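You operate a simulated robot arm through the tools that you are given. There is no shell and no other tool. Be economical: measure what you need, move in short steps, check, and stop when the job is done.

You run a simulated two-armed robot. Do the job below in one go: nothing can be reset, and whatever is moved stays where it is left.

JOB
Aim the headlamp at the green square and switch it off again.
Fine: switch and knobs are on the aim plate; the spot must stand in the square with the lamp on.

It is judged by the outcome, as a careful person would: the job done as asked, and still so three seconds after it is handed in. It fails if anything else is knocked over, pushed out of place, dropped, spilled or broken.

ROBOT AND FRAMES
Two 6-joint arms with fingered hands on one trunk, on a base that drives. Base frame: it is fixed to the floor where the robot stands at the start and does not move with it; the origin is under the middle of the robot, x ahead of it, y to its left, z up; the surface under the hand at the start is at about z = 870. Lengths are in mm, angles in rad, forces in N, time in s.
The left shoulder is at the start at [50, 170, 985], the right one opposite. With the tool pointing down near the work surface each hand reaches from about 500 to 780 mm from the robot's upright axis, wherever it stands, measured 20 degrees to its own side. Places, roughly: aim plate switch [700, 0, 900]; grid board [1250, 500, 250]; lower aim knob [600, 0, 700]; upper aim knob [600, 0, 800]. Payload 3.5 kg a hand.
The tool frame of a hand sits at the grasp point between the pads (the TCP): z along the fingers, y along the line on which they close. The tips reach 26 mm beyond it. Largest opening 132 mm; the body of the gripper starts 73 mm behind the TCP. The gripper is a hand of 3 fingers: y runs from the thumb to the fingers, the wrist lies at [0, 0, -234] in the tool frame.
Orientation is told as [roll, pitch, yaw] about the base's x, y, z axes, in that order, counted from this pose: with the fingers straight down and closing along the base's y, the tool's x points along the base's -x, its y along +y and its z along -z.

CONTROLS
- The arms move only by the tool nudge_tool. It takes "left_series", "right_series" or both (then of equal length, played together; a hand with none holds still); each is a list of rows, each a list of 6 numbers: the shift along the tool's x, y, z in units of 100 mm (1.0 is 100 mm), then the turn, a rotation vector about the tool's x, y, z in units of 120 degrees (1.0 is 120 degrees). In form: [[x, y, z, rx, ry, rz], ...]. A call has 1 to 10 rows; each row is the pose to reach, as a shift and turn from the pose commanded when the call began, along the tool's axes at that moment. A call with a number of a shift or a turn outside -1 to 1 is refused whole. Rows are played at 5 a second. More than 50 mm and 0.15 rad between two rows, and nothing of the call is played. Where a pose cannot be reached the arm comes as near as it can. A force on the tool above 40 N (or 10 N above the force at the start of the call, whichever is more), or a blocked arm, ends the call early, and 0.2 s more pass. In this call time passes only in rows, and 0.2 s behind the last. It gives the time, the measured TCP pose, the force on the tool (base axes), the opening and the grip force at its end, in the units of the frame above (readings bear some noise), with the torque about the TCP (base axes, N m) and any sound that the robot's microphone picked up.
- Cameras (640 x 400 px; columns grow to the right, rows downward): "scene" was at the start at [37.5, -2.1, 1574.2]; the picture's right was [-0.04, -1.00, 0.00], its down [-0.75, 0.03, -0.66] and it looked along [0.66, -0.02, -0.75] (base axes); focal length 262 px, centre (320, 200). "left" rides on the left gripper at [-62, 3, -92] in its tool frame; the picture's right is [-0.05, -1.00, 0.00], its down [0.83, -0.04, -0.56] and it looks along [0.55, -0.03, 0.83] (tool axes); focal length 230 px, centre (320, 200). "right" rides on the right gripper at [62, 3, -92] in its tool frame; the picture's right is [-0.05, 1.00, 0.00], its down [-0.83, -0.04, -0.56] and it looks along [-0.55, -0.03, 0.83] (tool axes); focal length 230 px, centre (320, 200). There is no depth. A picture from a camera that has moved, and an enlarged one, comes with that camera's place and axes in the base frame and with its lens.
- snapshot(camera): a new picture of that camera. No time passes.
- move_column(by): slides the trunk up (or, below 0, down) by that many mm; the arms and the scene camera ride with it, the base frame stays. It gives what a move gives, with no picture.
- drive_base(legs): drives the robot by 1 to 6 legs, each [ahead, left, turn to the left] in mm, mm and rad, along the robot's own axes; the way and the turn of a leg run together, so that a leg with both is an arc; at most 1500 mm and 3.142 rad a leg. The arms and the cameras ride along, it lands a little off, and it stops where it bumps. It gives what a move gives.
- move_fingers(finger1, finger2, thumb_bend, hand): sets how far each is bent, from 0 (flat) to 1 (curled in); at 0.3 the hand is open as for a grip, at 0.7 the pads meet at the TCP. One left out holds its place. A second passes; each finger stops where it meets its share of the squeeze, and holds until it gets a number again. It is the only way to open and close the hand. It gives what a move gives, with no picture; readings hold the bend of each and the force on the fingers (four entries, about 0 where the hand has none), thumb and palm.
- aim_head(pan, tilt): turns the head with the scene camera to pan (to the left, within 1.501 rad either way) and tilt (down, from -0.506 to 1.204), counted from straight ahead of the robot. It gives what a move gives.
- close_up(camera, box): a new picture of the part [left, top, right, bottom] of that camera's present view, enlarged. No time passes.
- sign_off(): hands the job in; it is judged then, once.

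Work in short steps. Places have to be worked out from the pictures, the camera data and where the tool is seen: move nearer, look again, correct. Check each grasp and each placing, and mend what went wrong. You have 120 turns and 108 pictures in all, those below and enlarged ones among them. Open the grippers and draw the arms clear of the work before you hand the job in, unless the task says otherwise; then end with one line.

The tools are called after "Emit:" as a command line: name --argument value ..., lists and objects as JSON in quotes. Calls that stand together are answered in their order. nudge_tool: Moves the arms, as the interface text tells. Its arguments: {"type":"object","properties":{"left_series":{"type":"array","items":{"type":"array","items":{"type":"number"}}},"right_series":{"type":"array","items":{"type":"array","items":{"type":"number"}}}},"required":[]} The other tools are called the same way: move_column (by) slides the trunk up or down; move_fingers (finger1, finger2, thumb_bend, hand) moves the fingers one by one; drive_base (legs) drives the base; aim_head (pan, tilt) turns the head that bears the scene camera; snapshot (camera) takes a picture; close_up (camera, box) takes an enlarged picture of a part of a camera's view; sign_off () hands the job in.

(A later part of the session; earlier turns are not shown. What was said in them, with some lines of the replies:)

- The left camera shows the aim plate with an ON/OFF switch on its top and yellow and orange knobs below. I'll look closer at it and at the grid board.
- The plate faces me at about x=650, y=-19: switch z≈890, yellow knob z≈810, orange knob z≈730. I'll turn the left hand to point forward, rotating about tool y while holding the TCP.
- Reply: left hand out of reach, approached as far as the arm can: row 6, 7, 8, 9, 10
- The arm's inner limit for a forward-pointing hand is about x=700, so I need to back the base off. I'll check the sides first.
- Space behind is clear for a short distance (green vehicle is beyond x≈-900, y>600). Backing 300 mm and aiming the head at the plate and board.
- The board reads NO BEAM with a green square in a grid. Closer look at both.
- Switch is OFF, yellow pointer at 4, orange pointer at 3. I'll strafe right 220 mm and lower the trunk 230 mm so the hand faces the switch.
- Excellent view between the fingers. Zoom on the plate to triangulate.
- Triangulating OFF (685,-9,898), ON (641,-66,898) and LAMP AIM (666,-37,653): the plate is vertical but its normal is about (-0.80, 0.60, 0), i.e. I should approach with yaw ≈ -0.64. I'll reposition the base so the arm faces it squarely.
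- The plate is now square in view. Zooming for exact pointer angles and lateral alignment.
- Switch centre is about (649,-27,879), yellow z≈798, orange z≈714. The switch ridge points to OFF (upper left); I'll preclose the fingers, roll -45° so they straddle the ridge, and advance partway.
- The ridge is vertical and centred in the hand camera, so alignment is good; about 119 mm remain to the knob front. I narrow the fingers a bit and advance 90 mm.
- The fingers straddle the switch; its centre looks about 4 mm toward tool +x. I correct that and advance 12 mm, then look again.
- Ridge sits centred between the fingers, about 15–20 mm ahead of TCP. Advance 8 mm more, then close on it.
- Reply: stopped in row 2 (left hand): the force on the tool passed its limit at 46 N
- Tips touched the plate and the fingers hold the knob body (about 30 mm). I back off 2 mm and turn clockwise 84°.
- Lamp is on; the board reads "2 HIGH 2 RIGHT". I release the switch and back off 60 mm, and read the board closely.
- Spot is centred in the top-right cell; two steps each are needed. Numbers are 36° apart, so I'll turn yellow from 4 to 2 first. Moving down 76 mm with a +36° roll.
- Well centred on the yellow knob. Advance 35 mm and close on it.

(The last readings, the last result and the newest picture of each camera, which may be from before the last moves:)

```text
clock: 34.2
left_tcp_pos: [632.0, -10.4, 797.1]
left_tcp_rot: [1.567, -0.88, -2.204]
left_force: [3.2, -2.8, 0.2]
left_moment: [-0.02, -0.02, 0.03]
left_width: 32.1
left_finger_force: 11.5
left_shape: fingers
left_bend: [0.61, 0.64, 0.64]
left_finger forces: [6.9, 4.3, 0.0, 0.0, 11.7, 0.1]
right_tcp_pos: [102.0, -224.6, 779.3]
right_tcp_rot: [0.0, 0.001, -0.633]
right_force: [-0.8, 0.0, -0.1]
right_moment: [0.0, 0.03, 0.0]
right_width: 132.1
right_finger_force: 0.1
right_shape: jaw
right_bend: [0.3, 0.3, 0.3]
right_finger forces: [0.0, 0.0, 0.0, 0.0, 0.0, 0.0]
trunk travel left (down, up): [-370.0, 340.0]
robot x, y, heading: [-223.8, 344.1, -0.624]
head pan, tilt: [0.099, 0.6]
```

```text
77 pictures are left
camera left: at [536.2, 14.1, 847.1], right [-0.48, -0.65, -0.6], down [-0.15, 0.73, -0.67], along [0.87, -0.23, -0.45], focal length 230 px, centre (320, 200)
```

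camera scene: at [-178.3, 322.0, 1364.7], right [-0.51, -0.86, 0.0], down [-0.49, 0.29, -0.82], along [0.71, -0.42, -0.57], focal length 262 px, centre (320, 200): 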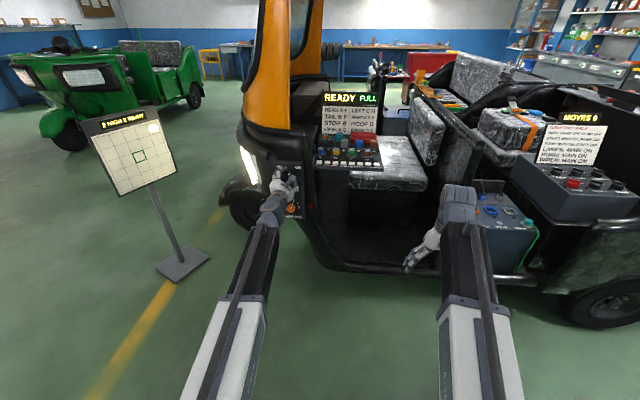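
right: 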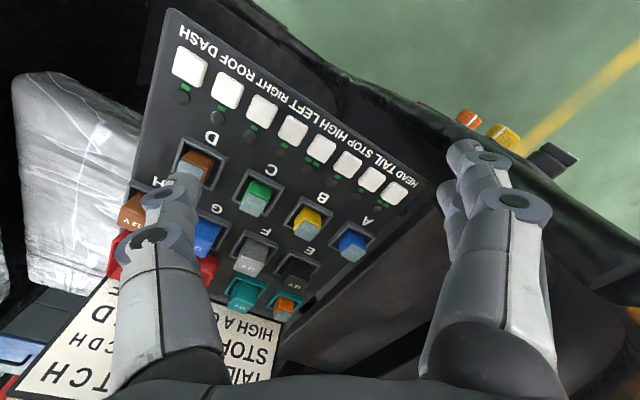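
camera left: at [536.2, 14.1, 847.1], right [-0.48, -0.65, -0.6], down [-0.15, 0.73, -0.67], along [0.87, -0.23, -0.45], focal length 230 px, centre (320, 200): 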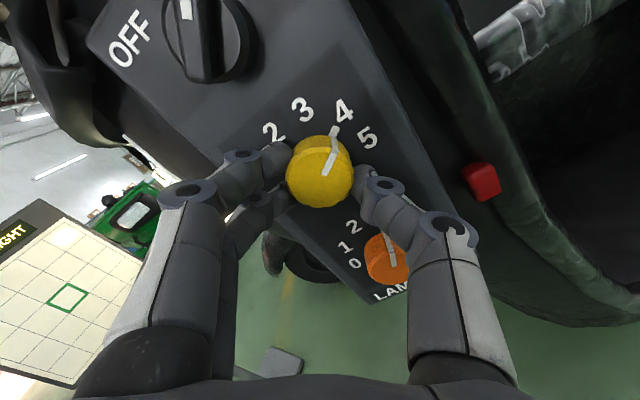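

Good grip with no side force. Turning counter-clockwise 36° (4→3) to learn which way it moves the spot.

Emit:
nudge_tool --left_series '[[0, 0, 0, 0, 0, -0.06], [0, 0, 0, 0, 0, -0.12], [0, 0, 0, 0, 0, -0.18], [0, 0, 0, 0, 0, -0.24], [0, 0, 0, 0, 0, -0.3]]'

Emit:
close_up --camera "scene" --box '[80, 95, 180, 205]'

Emit:
snapshot --camera "left"

```text
clock: 35.4
left_tcp_pos: [632.1, -10.7, 796.7]
left_tcp_rot: [1.511, -1.509, -2.147]
left_force: [0.4, -6.2, -4.8]
left_moment: [0.07, 0.14, -0.19]
left_width: 32.4
left_finger_force: 12.3
left_shape: fingers
left_bend: [0.62, 0.64, 0.64]
left_finger forces: [5.3, 4.2, 0.0, 0.0, 14.5, 0.0]
right_tcp_pos: [102.1, -224.3, 779.8]
right_tcp_rot: [0.0, 0.001, -0.634]
right_force: [1.2, 0.0, 0.4]
right_moment: [0.0, -0.02, 0.03]
right_width: 131.9
right_finger_force: 0.0
right_shape: jaw
right_bend: [0.3, 0.3, 0.3]
right_finger forces: [0.0, 0.1, 0.1, 0.1, 0.0, 0.1]
trunk travel left (down, up): [-370.0, 340.0]
robot x, y, heading: [-223.7, 344.7, -0.634]
head pan, tilt: [0.099, 0.6]
```

```text
3.64 times, centred on (130, 150) of scene
camera zoom: at [-178.5, 320.9, 1364.7], right [-0.51, -0.86, 0.0], down [-0.49, 0.29, -0.82], along [0.71, -0.42, -0.57], focal length 953 px, centre (1011, 382)
```

zoom: 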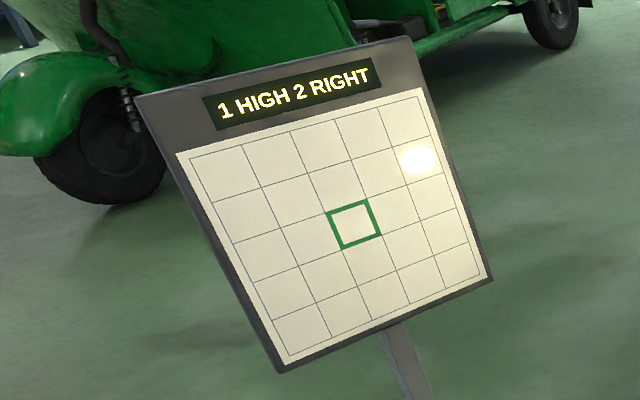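

```text
75 pictures are left
camera left: at [557.5, 42.8, 859.2], right [-0.59, -0.81, -0.01], down [-0.45, 0.34, -0.83], along [0.67, -0.49, -0.56], focal length 230 px, centre (320, 200)
```

left: 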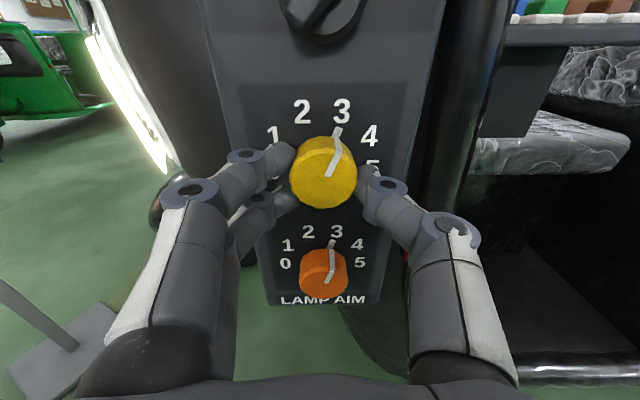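

Yellow is the vertical aim, one row per number. Another 36° to 2.

Emit:
nudge_tool --left_series '[[0, 0, 0, 0, 0, -0.06], [0, 0, 0, 0, 0, -0.12], [0, 0, 0, 0, 0, -0.18], [0, 0, 0, 0, 0, -0.24], [0, 0, 0, 0, 0, -0.3]]'

Emit:
close_up --camera "scene" --box '[80, 95, 180, 205]'

Emit:
snapshot --camera "left"

```text
clock: 36.6
left_tcp_pos: [632.5, -12.5, 796.3]
left_tcp_rot: [-1.566, -1.004, 0.934]
left_force: [-5.3, -13.3, -7.0]
left_moment: [0.13, 0.08, -0.31]
left_width: 32.1
left_finger_force: 13.2
left_shape: fingers
left_bend: [0.63, 0.65, 0.64]
left_finger forces: [4.3, 6.2, 0.1, 0.0, 16.2, 0.0]
right_tcp_pos: [101.3, -225.9, 779.4]
right_tcp_rot: [0.0, 0.001, -0.634]
right_force: [-0.5, 0.3, 0.9]
right_moment: [0.02, 0.0, 0.0]
right_width: 131.8
right_finger_force: 0.1
right_shape: jaw
right_bend: [0.3, 0.3, 0.3]
right_finger forces: [0.0, 0.0, 0.1, 0.0, 0.1, 0.0]
trunk travel left (down, up): [-370.0, 340.0]
robot x, y, heading: [-218.5, 342.5, -0.637]
head pan, tilt: [0.099, 0.6]
```

```text
3.64 times, centred on (130, 150) of scene
camera zoom: at [-178.7, 320.2, 1364.7], right [-0.51, -0.86, 0.0], down [-0.49, 0.29, -0.82], along [0.71, -0.42, -0.57], focal length 953 px, centre (1011, 382)
```

zoom: 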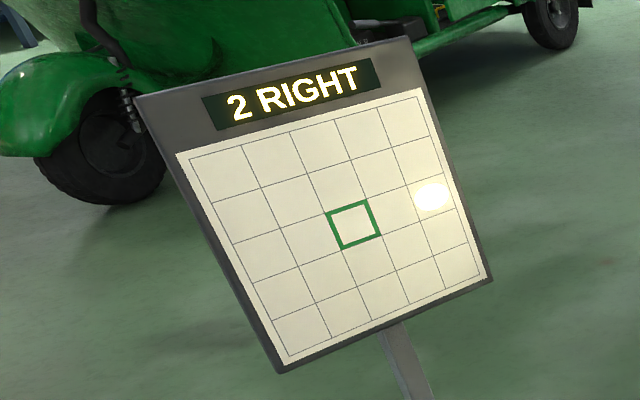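

```text
73 pictures are left
camera left: at [578.3, 71.2, 847.6], right [-0.48, -0.66, 0.58], down [-0.73, -0.06, -0.68], along [0.48, -0.75, -0.45], focal length 230 px, centre (320, 200)
```

left: 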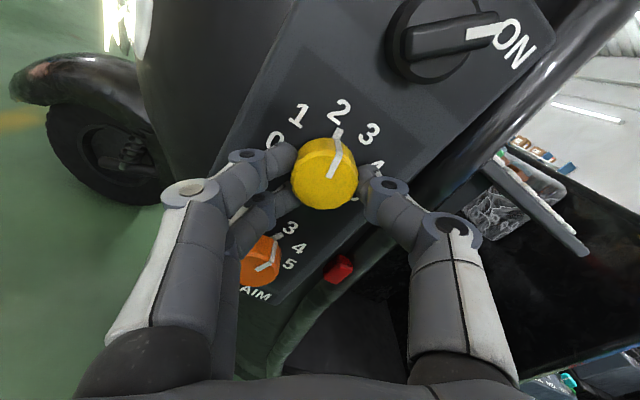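

Yellow is at 2 and the board now says only "2 RIGHT". Releasing, backing off 70 mm and levelling the roll.

Emit:
move_fingers --hand "left" --finger1 0.54 --finger2 0.54 --thumb_bend 0.54

Emit:
nudge_tool --left_series '[[0, 0, -0.2, 0, 0, 0], [0, 0, -0.4, 0, 0, 0], [0, 0, -0.6, 0, 0, 0.06], [0, 0, -0.7, 0, 0, 0.12], [0, 0, -0.7, 0, 0, 0.18], [0, 0, -0.7, 0, 0, 0.24], [0, 0, -0.7, 0, 0, 0.3]]'

Emit:
snapshot --camera "left"

Emit:
close_up --camera "scene" --box '[80, 95, 180, 205]'

```text
clock: 37.6
left_tcp_pos: [632.1, -9.9, 797.5]
left_tcp_rot: [-1.568, -1.005, 0.935]
left_force: [0.5, -0.2, 0.0]
left_moment: [0.02, 0.01, -0.01]
left_width: 53.8
left_finger_force: 0.1
left_shape: fingers
left_bend: [0.54, 0.54, 0.54]
left_finger forces: [0.0, 0.0, 0.0, 0.0, 0.0, 0.0]
right_tcp_pos: [101.2, -224.9, 780.3]
right_tcp_rot: [0.0, -0.001, -0.633]
right_force: [0.0, -0.4, 0.1]
right_moment: [-0.01, 0.0, 0.0]
right_width: 131.6
right_finger_force: 0.0
right_shape: jaw
right_bend: [0.3, 0.3, 0.3]
right_finger forces: [0.1, 0.1, 0.1, 0.0, 0.0, 0.0]
trunk travel left (down, up): [-370.0, 340.0]
robot x, y, heading: [-221.2, 340.8, -0.632]
head pan, tilt: [0.099, 0.6]
```

```text
clock: 39.2
left_tcp_pos: [576.3, 31.8, 797.2]
left_tcp_rot: [1.54, -1.507, -2.173]
left_force: [0.6, -0.2, 0.9]
left_moment: [-0.02, 0.0, 0.0]
left_width: 53.5
left_finger_force: 0.1
left_shape: fingers
left_bend: [0.54, 0.54, 0.54]
left_finger forces: [0.0, 0.1, 0.0, 0.0, 0.0, 0.0]
right_tcp_pos: [101.8, -223.6, 780.7]
right_tcp_rot: [-0.001, 0.001, -0.634]
right_force: [-0.4, -0.2, 0.0]
right_moment: [-0.02, 0.0, 0.01]
right_width: 131.9
right_finger_force: 0.0
right_shape: jaw
right_bend: [0.3, 0.3, 0.3]
right_finger forces: [0.0, 0.0, 0.0, 0.0, 0.0, 0.1]
trunk travel left (down, up): [-370.0, 340.0]
robot x, y, heading: [-223.9, 342.8, -0.635]
head pan, tilt: [0.099, 0.6]
```

```text
72 pictures are left
camera left: at [501.0, 85.3, 859.8], right [-0.59, -0.81, -0.01], down [-0.44, 0.34, -0.83], along [0.67, -0.49, -0.56], focal length 230 px, centre (320, 200)
```

left: 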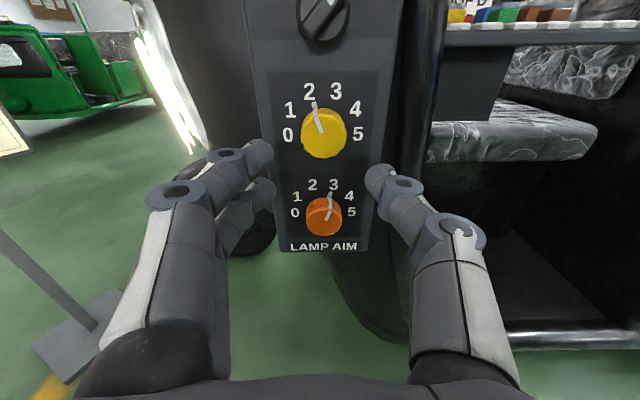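

```text
3.64 times, centred on (130, 150) of scene
camera zoom: at [-179.1, 321.7, 1364.8], right [-0.51, -0.86, 0.0], down [-0.49, 0.29, -0.83], along [0.71, -0.42, -0.56], focal length 953 px, centre (1011, 382)
```

zoom: 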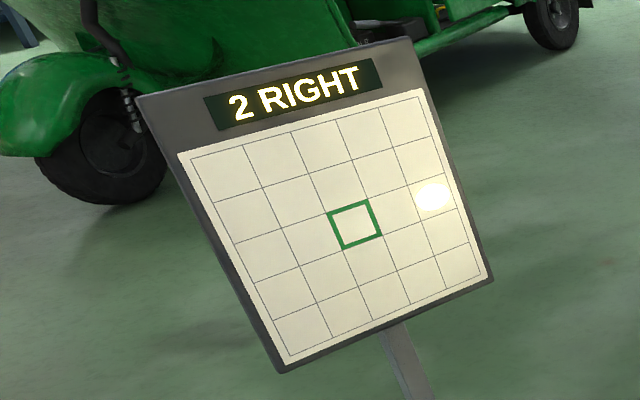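

Orange is at 3, centred ~84 mm below and ~3 mm right. Moving there with +36° roll, then in.

Emit:
nudge_tool --left_series '[[0.25, -0.01, 0, 0, 0, 0.06], [0.5, -0.02, 0, 0, 0, 0.12], [0.75, -0.03, 0, 0, 0, 0.18], [0.84, -0.03, 0.1, 0, 0, 0.24], [0.84, -0.03, 0.2, 0, 0, 0.3], [0.84, -0.03, 0.35, 0, 0, 0.3]]'

Emit:
snapshot --camera "left"

```text
clock: 40.6
left_tcp_pos: [605.0, 12.2, 714.0]
left_tcp_rot: [1.568, -0.878, -2.201]
left_force: [0.1, 0.0, -1.3]
left_moment: [-0.01, -0.03, -0.04]
left_width: 53.8
left_finger_force: 0.0
left_shape: fingers
left_bend: [0.54, 0.54, 0.54]
left_finger forces: [0.0, 0.0, 0.0, 0.1, 0.0, 0.0]
right_tcp_pos: [100.1, -224.0, 780.0]
right_tcp_rot: [0.0, 0.0, -0.634]
right_force: [-0.4, 0.9, 0.1]
right_moment: [-0.04, -0.01, 0.0]
right_width: 131.9
right_finger_force: 0.0
right_shape: jaw
right_bend: [0.3, 0.3, 0.3]
right_finger forces: [0.0, 0.0, 0.0, 0.0, 0.1, 0.0]
trunk travel left (down, up): [-370.0, 340.0]
robot x, y, heading: [-221.6, 341.3, -0.631]
head pan, tilt: [0.099, 0.6]
```

```text
70 pictures are left
camera left: at [508.9, 36.4, 764.3], right [-0.48, -0.65, -0.6], down [-0.15, 0.73, -0.67], along [0.87, -0.22, -0.45], focal length 230 px, centre (320, 200)
```

left: 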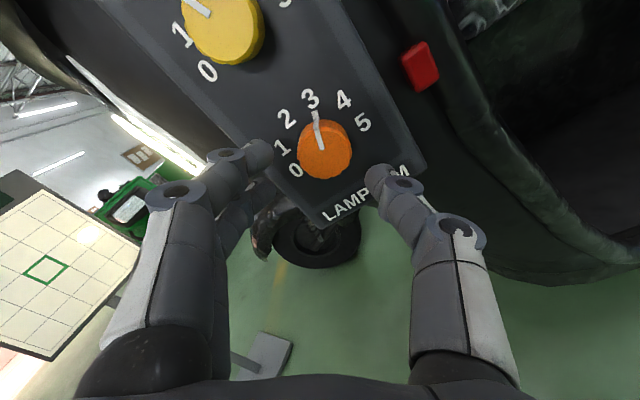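

Same geometry as the yellow approach; 2 mm right correction, advance 35 mm and close.

Emit:
nudge_tool --left_series '[[0, -0.02, 0.15, 0, 0, 0], [0, -0.02, 0.28, 0, 0, 0], [0, -0.02, 0.35, 0, 0, 0]]'

Emit:
move_fingers --hand "left" --finger1 0.7 --finger2 0.7 --thumb_bend 0.7

Emit:
nudge_tool --left_series '[[0, 0, 0, 0, 0, -0.06], [0, 0, 0, 0, 0, -0.12], [0, 0, 0, 0, 0, -0.18], [0, 0, 0, 0, 0, -0.24], [0, 0, 0, 0, 0, -0.3]]'

Emit:
snapshot --camera "left"

Emit:
close_up --camera "scene" --box '[80, 95, 180, 205]'

```text
clock: 41.4
left_tcp_pos: [632.0, -9.8, 711.9]
left_tcp_rot: [1.568, -0.88, -2.203]
left_force: [0.1, 0.3, -0.5]
left_moment: [-0.02, -0.06, 0.0]
left_width: 53.7
left_finger_force: 0.0
left_shape: fingers
left_bend: [0.54, 0.54, 0.54]
left_finger forces: [0.1, 0.0, 0.0, 0.0, 0.0, 0.0]
right_tcp_pos: [100.0, -224.0, 778.9]
right_tcp_rot: [0.0, 0.0, -0.633]
right_force: [0.0, -0.6, 0.6]
right_moment: [0.02, 0.02, -0.03]
right_width: 131.9
right_finger_force: 0.2
right_shape: jaw
right_bend: [0.3, 0.3, 0.3]
right_finger forces: [0.1, 0.1, 0.0, 0.0, 0.0, 0.0]
trunk travel left (down, up): [-370.0, 340.0]
robot x, y, heading: [-223.3, 342.1, -0.629]
head pan, tilt: [0.099, 0.6]
```

```text
clock: 42.4
left_tcp_pos: [634.0, -9.6, 711.3]
left_tcp_rot: [1.568, -0.88, -2.201]
left_force: [2.6, -2.6, -1.5]
left_moment: [-0.01, -0.06, -0.01]
left_width: 32.0
left_finger_force: 11.3
left_shape: fingers
left_bend: [0.62, 0.64, 0.64]
left_finger forces: [6.3, 4.2, 0.1, 0.1, 12.1, 0.1]
right_tcp_pos: [101.5, -224.7, 780.0]
right_tcp_rot: [-0.001, 0.0, -0.634]
right_force: [-0.2, -0.8, 0.3]
right_moment: [0.05, 0.01, -0.03]
right_width: 131.9
right_finger_force: 0.0
right_shape: jaw
right_bend: [0.3, 0.3, 0.3]
right_finger forces: [0.0, 0.0, 0.1, 0.0, 0.0, 0.0]
trunk travel left (down, up): [-370.0, 340.0]
robot x, y, heading: [-224.6, 341.7, -0.635]
head pan, tilt: [0.099, 0.6]
```

```text
clock: 43.6
left_tcp_pos: [632.8, -9.3, 711.6]
left_tcp_rot: [1.519, -1.508, -2.15]
left_force: [-5.2, -4.3, -5.5]
left_moment: [0.11, 0.07, -0.2]
left_width: 32.3
left_finger_force: 12.5
left_shape: fingers
left_bend: [0.63, 0.65, 0.64]
left_finger forces: [5.2, 4.0, 0.1, 0.0, 15.8, 0.0]
right_tcp_pos: [101.1, -224.0, 779.2]
right_tcp_rot: [-0.001, -0.001, -0.634]
right_force: [-0.3, -0.2, -0.2]
right_moment: [0.01, 0.0, 0.0]
right_width: 132.1
right_finger_force: 0.0
right_shape: jaw
right_bend: [0.3, 0.3, 0.3]
right_finger forces: [0.0, 0.1, 0.0, 0.0, 0.0, 0.1]
trunk travel left (down, up): [-370.0, 340.0]
robot x, y, heading: [-219.7, 342.7, -0.636]
head pan, tilt: [0.099, 0.6]
```

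```text
69 pictures are left
camera left: at [557.6, 43.8, 773.9], right [-0.59, -0.81, -0.01], down [-0.44, 0.34, -0.83], along [0.67, -0.49, -0.56], focal length 230 px, centre (320, 200)
```

left: 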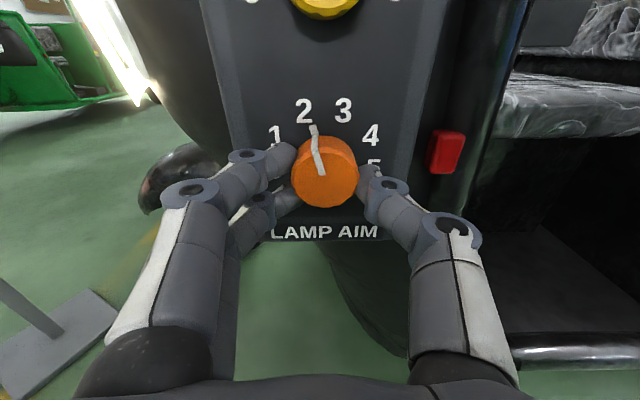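

```text
3.64 times, centred on (130, 150) of scene
camera zoom: at [-179.0, 321.1, 1364.7], right [-0.51, -0.86, 0.0], down [-0.49, 0.29, -0.82], along [0.71, -0.42, -0.57], focal length 953 px, centre (1011, 382)
```

zoom: 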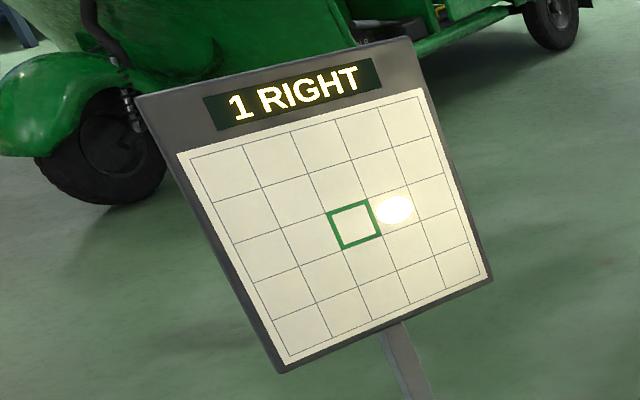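

Right direction: "1 RIGHT". One more step, to 1.

Emit:
nudge_tool --left_series '[[0, 0, 0, 0, 0, -0.06], [0, 0, 0, 0, 0, -0.12], [0, 0, 0, 0, 0, -0.18], [0, 0, 0, 0, 0, -0.24], [0, 0, 0, 0, 0, -0.3]]'

Emit:
close_up --camera "scene" --box '[80, 95, 180, 205]'

Emit:
snapshot --camera "left"

```text
clock: 44.8
left_tcp_pos: [631.5, -11.4, 712.2]
left_tcp_rot: [-1.565, -1.004, 0.931]
left_force: [-12.7, -11.5, -10.3]
left_moment: [0.16, 0.07, -0.41]
left_width: 32.3
left_finger_force: 14.6
left_shape: fingers
left_bend: [0.63, 0.65, 0.64]
left_finger forces: [4.5, 6.4, 0.0, 0.0, 18.0, 0.1]
right_tcp_pos: [99.1, -225.8, 778.9]
right_tcp_rot: [0.0, 0.001, -0.634]
right_force: [-0.5, 0.6, 0.3]
right_moment: [0.02, 0.03, -0.02]
right_width: 132.0
right_finger_force: 0.0
right_shape: jaw
right_bend: [0.3, 0.3, 0.3]
right_finger forces: [0.0, 0.0, 0.1, 0.1, 0.0, 0.0]
trunk travel left (down, up): [-370.0, 340.0]
robot x, y, heading: [-222.2, 342.8, -0.629]
head pan, tilt: [0.099, 0.6]
```

```text
3.64 times, centred on (130, 150) of scene
camera zoom: at [-179.0, 320.4, 1364.7], right [-0.51, -0.86, 0.0], down [-0.49, 0.29, -0.82], along [0.71, -0.42, -0.57], focal length 953 px, centre (1011, 382)
```

zoom: 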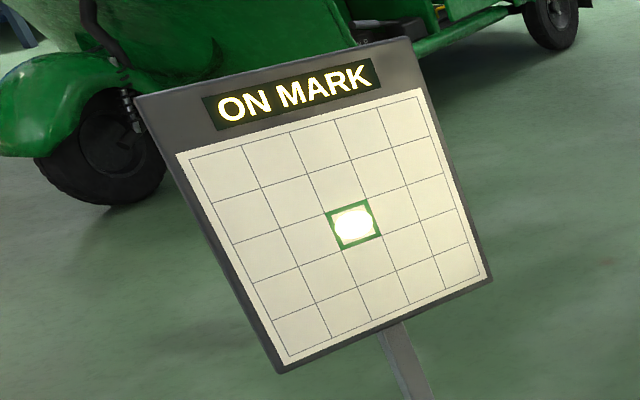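

```text
66 pictures are left
camera left: at [578.4, 71.8, 762.2], right [-0.48, -0.66, 0.58], down [-0.73, -0.06, -0.68], along [0.48, -0.75, -0.45], focal length 230 px, centre (320, 200)
```

left: 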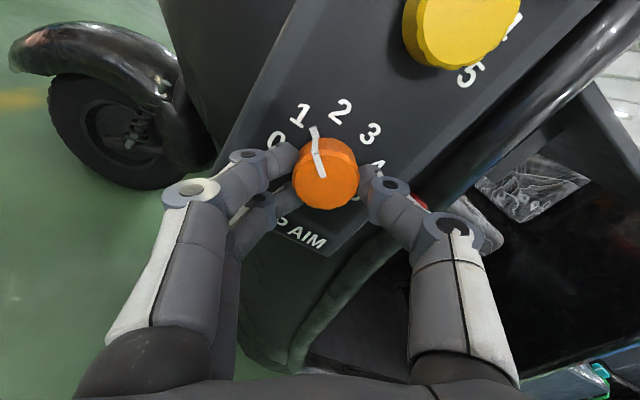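

ON MARK. Releasing and backing off, then verifying it stays.

Emit:
move_fingers --hand "left" --finger1 0.54 --finger2 0.54 --thumb_bend 0.54

Emit:
nudge_tool --left_series '[[0, 0, -0.2, 0, 0, 0], [0, 0, -0.4, 0, 0, 0], [0, 0, -0.6, 0, 0, 0.06], [0, 0, -0.7, 0, 0, 0.12], [0, 0, -0.7, 0, 0, 0.18], [0, 0, -0.7, 0, 0, 0.24], [0, 0, -0.7, 0, 0, 0.3]]'

Emit:
close_up --camera "scene" --box '[80, 95, 180, 205]'

```text
clock: 45.8
left_tcp_pos: [632.0, -8.7, 712.5]
left_tcp_rot: [-1.568, -1.006, 0.936]
left_force: [-0.1, 0.1, 1.2]
left_moment: [0.03, -0.01, 0.03]
left_width: 53.7
left_finger_force: 0.0
left_shape: fingers
left_bend: [0.54, 0.54, 0.54]
left_finger forces: [0.0, 0.1, 0.1, 0.1, 0.0, 0.0]
right_tcp_pos: [101.5, -224.9, 780.4]
right_tcp_rot: [-0.002, 0.0, -0.634]
right_force: [0.2, -0.5, 1.2]
right_moment: [-0.03, -0.04, -0.02]
right_width: 132.2
right_finger_force: 0.0
right_shape: jaw
right_bend: [0.3, 0.3, 0.3]
right_finger forces: [0.0, 0.1, 0.1, 0.0, 0.0, 0.0]
trunk travel left (down, up): [-370.0, 340.0]
robot x, y, heading: [-222.8, 340.5, -0.633]
head pan, tilt: [0.099, 0.6]
```

```text
clock: 47.4
left_tcp_pos: [577.0, 31.2, 712.6]
left_tcp_rot: [1.54, -1.505, -2.176]
left_force: [0.3, -0.6, -0.9]
left_moment: [0.01, 0.0, 0.02]
left_width: 54.0
left_finger_force: 0.1
left_shape: fingers
left_bend: [0.54, 0.54, 0.54]
left_finger forces: [0.1, 0.0, 0.1, 0.0, 0.0, 0.0]
right_tcp_pos: [101.9, -224.7, 780.5]
right_tcp_rot: [0.001, -0.001, -0.633]
right_force: [-0.5, -0.5, 0.7]
right_moment: [-0.02, -0.02, 0.03]
right_width: 131.9
right_finger_force: 0.0
right_shape: jaw
right_bend: [0.3, 0.3, 0.3]
right_finger forces: [0.0, 0.0, 0.1, 0.0, 0.1, 0.0]
trunk travel left (down, up): [-370.0, 340.0]
robot x, y, heading: [-220.1, 342.9, -0.632]
head pan, tilt: [0.099, 0.6]
```

```text
3.64 times, centred on (130, 150) of scene
camera zoom: at [-179.1, 321.7, 1364.8], right [-0.51, -0.86, 0.0], down [-0.49, 0.29, -0.83], along [0.71, -0.42, -0.56], focal length 953 px, centre (1011, 382)
```

zoom: 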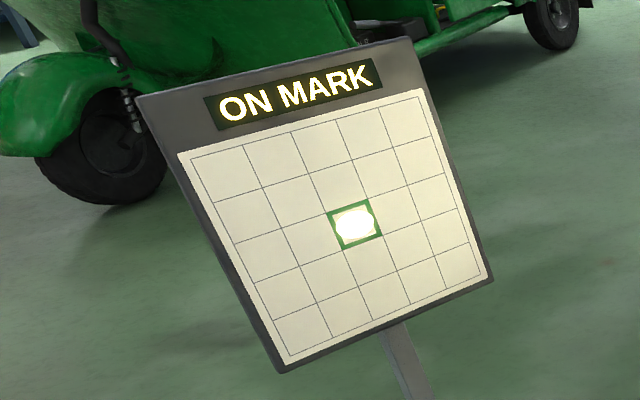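

Still ON MARK. Now up to the switch (164 mm higher), rolling +36° to match its ridge.

Emit:
nudge_tool --left_series '[[-0.3, 0, 0, 0, 0, 0], [-0.6, 0, 0, 0, 0, 0], [-0.9, 0, 0, 0, 0, 0]]'

Emit:
nudge_tool --left_series '[[-0.2, -0.01, 0, 0, 0, 0.06], [-0.4, -0.03, 0, 0, 0, 0.12], [-0.6, -0.04, 0, 0, 0, 0.18], [-0.74, -0.05, 0, 0, 0, 0.24], [-0.74, -0.05, 0.15, 0, 0, 0.3], [-0.74, -0.05, 0.35, 0, 0, 0.3]]'

Emit:
snapshot --camera "left"

```text
clock: 48.2
left_tcp_pos: [576.1, 28.6, 802.7]
left_tcp_rot: [1.53, -1.508, -2.163]
left_force: [0.8, -0.8, -0.3]
left_moment: [0.02, -0.01, -0.02]
left_width: 54.1
left_finger_force: 0.1
left_shape: fingers
left_bend: [0.54, 0.54, 0.54]
left_finger forces: [0.1, 0.1, 0.1, 0.0, 0.0, 0.0]
right_tcp_pos: [101.4, -224.2, 781.3]
right_tcp_rot: [-0.001, -0.001, -0.634]
right_force: [-0.5, -0.2, 0.6]
right_moment: [0.02, 0.01, -0.01]
right_width: 131.7
right_finger_force: 0.1
right_shape: jaw
right_bend: [0.3, 0.3, 0.3]
right_finger forces: [0.1, 0.0, 0.1, 0.0, 0.1, 0.0]
trunk travel left (down, up): [-370.0, 340.0]
robot x, y, heading: [-222.3, 340.6, -0.634]
head pan, tilt: [0.099, 0.6]
```

```text
clock: 49.6
left_tcp_pos: [595.9, -2.8, 874.8]
left_tcp_rot: [1.567, -0.88, -2.202]
left_force: [0.3, -0.6, 0.4]
left_moment: [-0.01, 0.01, -0.02]
left_width: 54.1
left_finger_force: 0.1
left_shape: fingers
left_bend: [0.54, 0.54, 0.54]
left_finger forces: [0.0, 0.0, 0.0, 0.0, 0.0, 0.0]
right_tcp_pos: [101.1, -224.4, 780.4]
right_tcp_rot: [0.0, -0.001, -0.634]
right_force: [0.7, -1.0, 1.1]
right_moment: [0.0, 0.01, -0.01]
right_width: 131.8
right_finger_force: 0.1
right_shape: jaw
right_bend: [0.3, 0.3, 0.3]
right_finger forces: [0.1, 0.0, 0.1, 0.0, 0.0, 0.1]
trunk travel left (down, up): [-370.0, 340.0]
robot x, y, heading: [-223.8, 341.5, -0.633]
head pan, tilt: [0.099, 0.6]
```

```text
64 pictures are left
camera left: at [498.9, 22.8, 925.8], right [-0.48, -0.65, -0.6], down [-0.15, 0.73, -0.67], along [0.87, -0.22, -0.45], focal length 230 px, centre (320, 200)
```

left: 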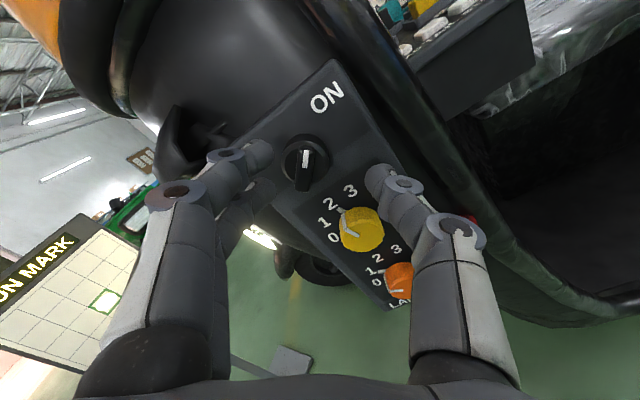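

The switch is offset ~10 mm in tool +y and ~8 mm in +x, matching my earlier grip position. Correct and advance 34 mm.

Emit:
nudge_tool --left_series '[[0.08, 0.105, 0, 0, 0, 0], [0.08, 0.105, 0.12, 0, 0, 0], [0.08, 0.105, 0.24, 0, 0, 0], [0.08, 0.105, 0.34, 0, 0, 0]]'

Emit:
snapshot --camera "left"

```text
clock: 50.6
left_tcp_pos: [630.7, -10.8, 875.7]
left_tcp_rot: [1.568, -0.879, -2.2]
left_force: [-0.6, 0.3, 0.5]
left_moment: [0.01, 0.01, -0.02]
left_width: 53.8
left_finger_force: 0.1
left_shape: fingers
left_bend: [0.54, 0.54, 0.54]
left_finger forces: [0.0, 0.1, 0.0, 0.0, 0.1, 0.0]
right_tcp_pos: [101.4, -224.7, 780.7]
right_tcp_rot: [0.0, 0.0, -0.634]
right_force: [0.5, -0.1, 0.7]
right_moment: [0.01, 0.03, 0.0]
right_width: 131.8
right_finger_force: 0.1
right_shape: jaw
right_bend: [0.3, 0.3, 0.3]
right_finger forces: [0.0, 0.0, 0.1, 0.0, 0.0, 0.0]
trunk travel left (down, up): [-370.0, 340.0]
robot x, y, heading: [-223.9, 344.7, -0.634]
head pan, tilt: [0.099, 0.6]
```

```text
63 pictures are left
camera left: at [534.0, 14.0, 926.7], right [-0.48, -0.65, -0.6], down [-0.15, 0.73, -0.67], along [0.87, -0.22, -0.45], focal length 230 px, centre (320, 200)
```

left: 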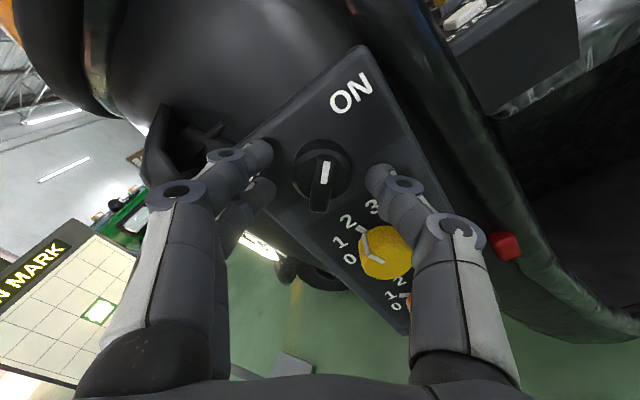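

Centred. Close and turn counter-clockwise 84–90° back to OFF.

Emit:
move_fingers --hand "left" --finger1 0.7 --finger2 0.7 --thumb_bend 0.7

Emit:
nudge_tool --left_series '[[0, 0, 0, 0, 0, -0.071], [0, 0, 0, 0, 0, -0.142], [0, 0, 0, 0, 0, -0.213], [0, 0, 0, 0, 0, -0.284], [0, 0, 0, 0, 0, -0.355], [0, 0, 0, 0, 0, -0.426], [0, 0, 0, 0, 0, -0.497], [0, 0, 0, 0, 0, -0.568], [0, 0, 0, 0, 0, -0.639], [0, 0, 0, 0, 0, -0.7]]'

Emit:
snapshot --camera "left"

Emit:
close_up --camera "scene" --box '[80, 95, 180, 205]'

```text
clock: 51.6
left_tcp_pos: [629.4, -10.1, 876.9]
left_tcp_rot: [1.567, -0.878, -2.202]
left_force: [1.1, -3.8, -0.4]
left_moment: [0.0, -0.01, -0.06]
left_width: 29.2
left_finger_force: 10.8
left_shape: fingers
left_bend: [0.63, 0.63, 0.64]
left_finger forces: [5.2, 4.8, 0.1, 0.0, 12.0, 0.0]
right_tcp_pos: [101.6, -225.2, 779.3]
right_tcp_rot: [-0.002, -0.001, -0.634]
right_force: [-0.1, 0.5, 1.0]
right_moment: [0.0, 0.02, 0.0]
right_width: 132.0
right_finger_force: 0.0
right_shape: jaw
right_bend: [0.3, 0.3, 0.3]
right_finger forces: [0.0, 0.0, 0.0, 0.0, 0.1, 0.0]
trunk travel left (down, up): [-370.0, 340.0]
robot x, y, heading: [-223.6, 342.6, -0.633]
head pan, tilt: [0.099, 0.6]
```

```text
clock: 53.8
left_tcp_pos: [631.4, -10.6, 876.0]
left_tcp_rot: [-1.568, -0.793, 0.935]
left_force: [-1.1, -3.5, -2.5]
left_moment: [0.01, 0.04, -0.07]
left_width: 28.8
left_finger_force: 11.6
left_shape: fingers
left_bend: [0.63, 0.63, 0.64]
left_finger forces: [5.0, 6.7, 0.0, 0.0, 11.8, 0.0]
right_tcp_pos: [102.0, -225.5, 780.5]
right_tcp_rot: [0.0, 0.001, -0.633]
right_force: [0.3, 0.0, 0.8]
right_moment: [0.01, 0.03, -0.01]
right_width: 131.7
right_finger_force: 0.0
right_shape: jaw
right_bend: [0.3, 0.3, 0.3]
right_finger forces: [0.0, 0.1, 0.0, 0.1, 0.0, 0.1]
trunk travel left (down, up): [-370.0, 340.0]
robot x, y, heading: [-220.1, 345.0, -0.635]
head pan, tilt: [0.099, 0.6]
```

```text
62 pictures are left
camera left: at [582.8, 79.6, 918.4], right [-0.4, -0.55, 0.74], down [-0.81, -0.16, -0.56], along [0.43, -0.82, -0.38], focal length 230 px, centre (320, 200)
```

left: 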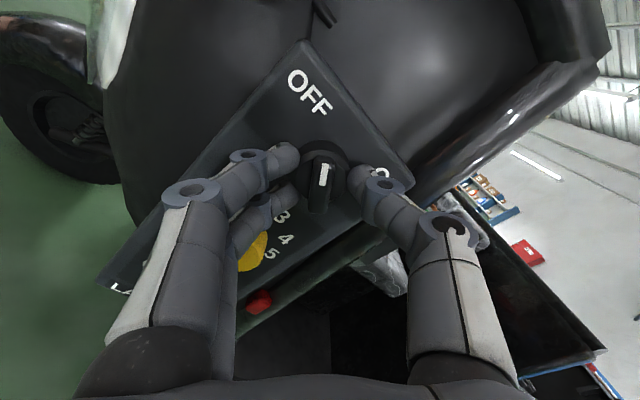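

```text
3.64 times, centred on (130, 150) of scene
camera zoom: at [-178.9, 321.3, 1364.8], right [-0.51, -0.86, 0.0], down [-0.49, 0.29, -0.82], along [0.71, -0.42, -0.57], focal length 953 px, centre (1011, 382)
```

zoom: 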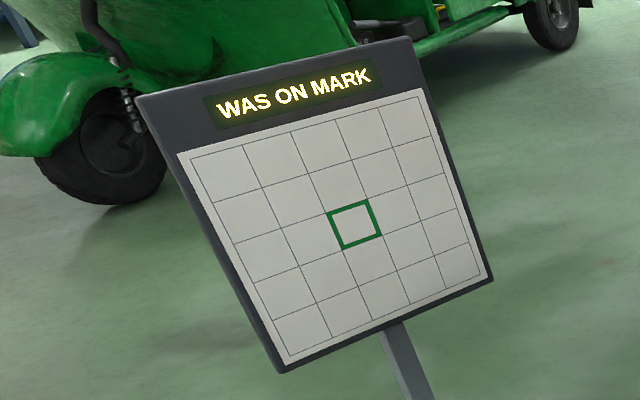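

Lamp off, board reads "WAS ON MARK". I add a last 5° to seat the switch, then release and withdraw.

Emit:
nudge_tool --left_series '[[0, 0, 0, 0, 0, -0.04]]'

Emit:
move_fingers --hand "left" --finger1 0.54 --finger2 0.54 --thumb_bend 0.54

Emit:
nudge_tool --left_series '[[0, 0, -0.2, 0, 0, 0], [0, 0, -0.4, 0, 0, 0], [0, 0, -0.6, 0, 0, 0.06], [0, 0, -0.8, 0, 0, 0.12], [0, 0, -1.0, 0, 0, 0.18], [0, 0, -1.0, 0, 0, 0.24], [0, 0, -1.0, 0, 0, 0.3], [0, 0, -1.0, 0, 0, 0.36]]'

Emit:
drive_base --legs '[[-80, 0, 0]]'

Emit:
move_fingers --hand "left" --finger1 0.3 --finger2 0.3 --thumb_bend 0.3

Emit:
snapshot --camera "left"

Emit:
snapshot --camera "scene"

```text
clock: 54.2
left_tcp_pos: [631.0, -11.5, 876.6]
left_tcp_rot: [-1.567, -0.71, 0.936]
left_force: [-1.0, -3.2, -1.4]
left_moment: [0.03, -0.01, -0.05]
left_width: 28.9
left_finger_force: 12.2
left_shape: fingers
left_bend: [0.63, 0.63, 0.64]
left_finger forces: [5.3, 6.7, 0.1, 0.0, 11.6, 0.1]
right_tcp_pos: [100.9, -225.1, 780.0]
right_tcp_rot: [-0.002, 0.001, -0.633]
right_force: [-0.8, -0.3, 0.3]
right_moment: [0.0, 0.0, 0.03]
right_width: 131.9
right_finger_force: 0.0
right_shape: jaw
right_bend: [0.3, 0.3, 0.3]
right_finger forces: [0.0, 0.0, 0.0, 0.0, 0.0, 0.0]
trunk travel left (down, up): [-370.0, 340.0]
robot x, y, heading: [-225.6, 346.0, -0.631]
head pan, tilt: [0.099, 0.6]
```

```text
clock: 55.2
left_tcp_pos: [630.8, -10.7, 876.1]
left_tcp_rot: [-1.568, -0.713, 0.937]
left_force: [-0.7, -0.1, -0.1]
left_moment: [0.01, -0.01, 0.0]
left_width: 53.8
left_finger_force: 0.1
left_shape: fingers
left_bend: [0.54, 0.54, 0.54]
left_finger forces: [0.0, 0.1, 0.1, 0.1, 0.0, 0.0]
right_tcp_pos: [101.9, -225.2, 779.8]
right_tcp_rot: [0.0, 0.0, -0.634]
right_force: [0.2, 0.8, -1.1]
right_moment: [0.02, 0.01, 0.0]
right_width: 132.1
right_finger_force: 0.0
right_shape: jaw
right_bend: [0.3, 0.3, 0.3]
right_finger forces: [0.0, 0.0, 0.1, 0.0, 0.0, 0.0]
trunk travel left (down, up): [-370.0, 340.0]
robot x, y, heading: [-218.9, 343.9, -0.636]
head pan, tilt: [0.099, 0.6]
```

```text
clock: 57.0
left_tcp_pos: [552.4, 47.6, 875.2]
left_tcp_rot: [-1.552, -1.468, 0.917]
left_force: [0.4, -0.2, -0.3]
left_moment: [-0.03, 0.01, -0.01]
left_width: 53.8
left_finger_force: 0.1
left_shape: fingers
left_bend: [0.54, 0.54, 0.54]
left_finger forces: [0.0, 0.1, 0.0, 0.1, 0.0, 0.0]
right_tcp_pos: [101.2, -224.6, 779.8]
right_tcp_rot: [0.0, 0.0, -0.633]
right_force: [0.2, 0.4, 0.0]
right_moment: [0.03, -0.01, 0.02]
right_width: 131.9
right_finger_force: 0.0
right_shape: jaw
right_bend: [0.3, 0.3, 0.3]
right_finger forces: [0.0, 0.0, 0.1, 0.1, 0.0, 0.1]
trunk travel left (down, up): [-370.0, 340.0]
robot x, y, heading: [-222.4, 340.4, -0.633]
head pan, tilt: [0.099, 0.6]
```

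```text
clock: 58.0
left_tcp_pos: [485.8, 95.9, 875.1]
left_tcp_rot: [-1.549, -1.466, 0.918]
left_force: [0.0, 0.5, 0.1]
left_moment: [-0.01, 0.0, 0.01]
left_width: 54.0
left_finger_force: 0.2
left_shape: fingers
left_bend: [0.54, 0.54, 0.54]
left_finger forces: [0.1, 0.0, 0.0, 0.0, 0.0, 0.0]
right_tcp_pos: [36.9, -176.8, 780.3]
right_tcp_rot: [-0.001, 0.0, -0.632]
right_force: [0.0, -0.3, 0.3]
right_moment: [0.0, 0.02, 0.01]
right_width: 132.1
right_finger_force: 0.0
right_shape: jaw
right_bend: [0.3, 0.3, 0.3]
right_finger forces: [0.1, 0.0, 0.0, 0.1, 0.0, 0.0]
trunk travel left (down, up): [-370.0, 340.0]
robot x, y, heading: [-286.6, 389.9, -0.636]
head pan, tilt: [0.099, 0.6]
```

```text
clock: 59.0
left_tcp_pos: [486.5, 96.6, 876.0]
left_tcp_rot: [-1.552, -1.465, 0.92]
left_force: [-0.5, 0.2, -0.5]
left_moment: [0.0, 0.01, -0.01]
left_width: 133.9
left_finger_force: 0.1
left_shape: fingers
left_bend: [0.3, 0.3, 0.3]
left_finger forces: [0.0, 0.0, 0.1, 0.0, 0.1, 0.0]
right_tcp_pos: [36.9, -177.3, 779.2]
right_tcp_rot: [0.0, 0.001, -0.63]
right_force: [-0.7, 0.7, -0.2]
right_moment: [0.02, 0.02, 0.03]
right_width: 131.6
right_finger_force: 0.2
right_shape: jaw
right_bend: [0.3, 0.3, 0.3]
right_finger forces: [0.1, 0.0, 0.0, 0.0, 0.0, 0.0]
trunk travel left (down, up): [-370.0, 340.0]
robot x, y, heading: [-284.7, 388.4, -0.627]
head pan, tilt: [0.099, 0.6]
```

```text
60 pictures are left
camera left: at [417.1, 157.9, 937.6], right [-0.58, -0.8, 0.16], down [-0.53, 0.22, -0.82], along [0.62, -0.56, -0.55], focal length 230 px, centre (320, 200)
```

left: 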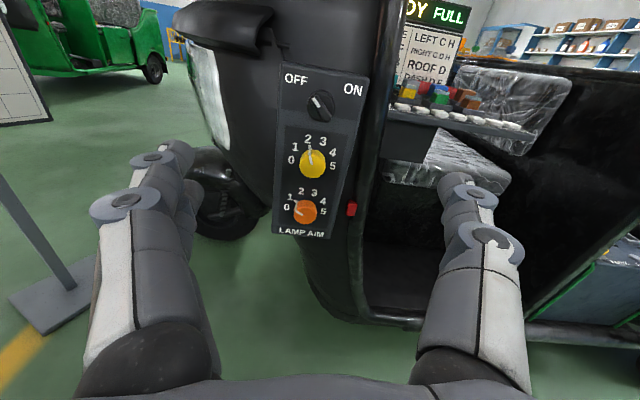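

```text
59 pictures are left
camera scene: at [-243.4, 368.8, 1364.8], right [-0.51, -0.86, 0.0], down [-0.49, 0.29, -0.83], along [0.71, -0.42, -0.56], focal length 262 px, centre (320, 200)
```

scene: 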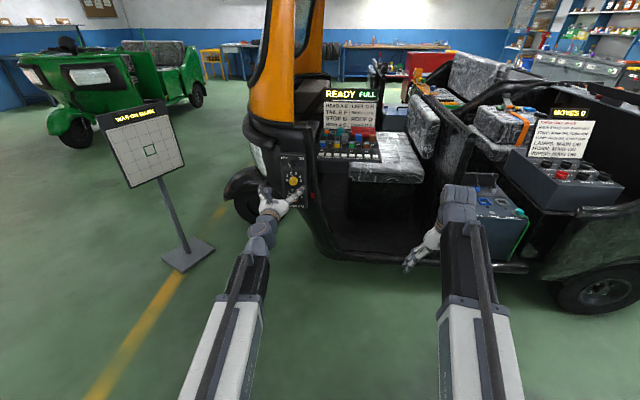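

Everything is in place: lamp off, switch at OFF, yellow at 2, orange at 1, board reading "WAS ON MARK", hands open and clear of the plate. Handing in.

Emit:
sign_off

```text
The job is handed in.
```

The headlamp is aimed at the green square (the board read "ON MARK" with the lamp on) and is switched off again; nothing else was moved.
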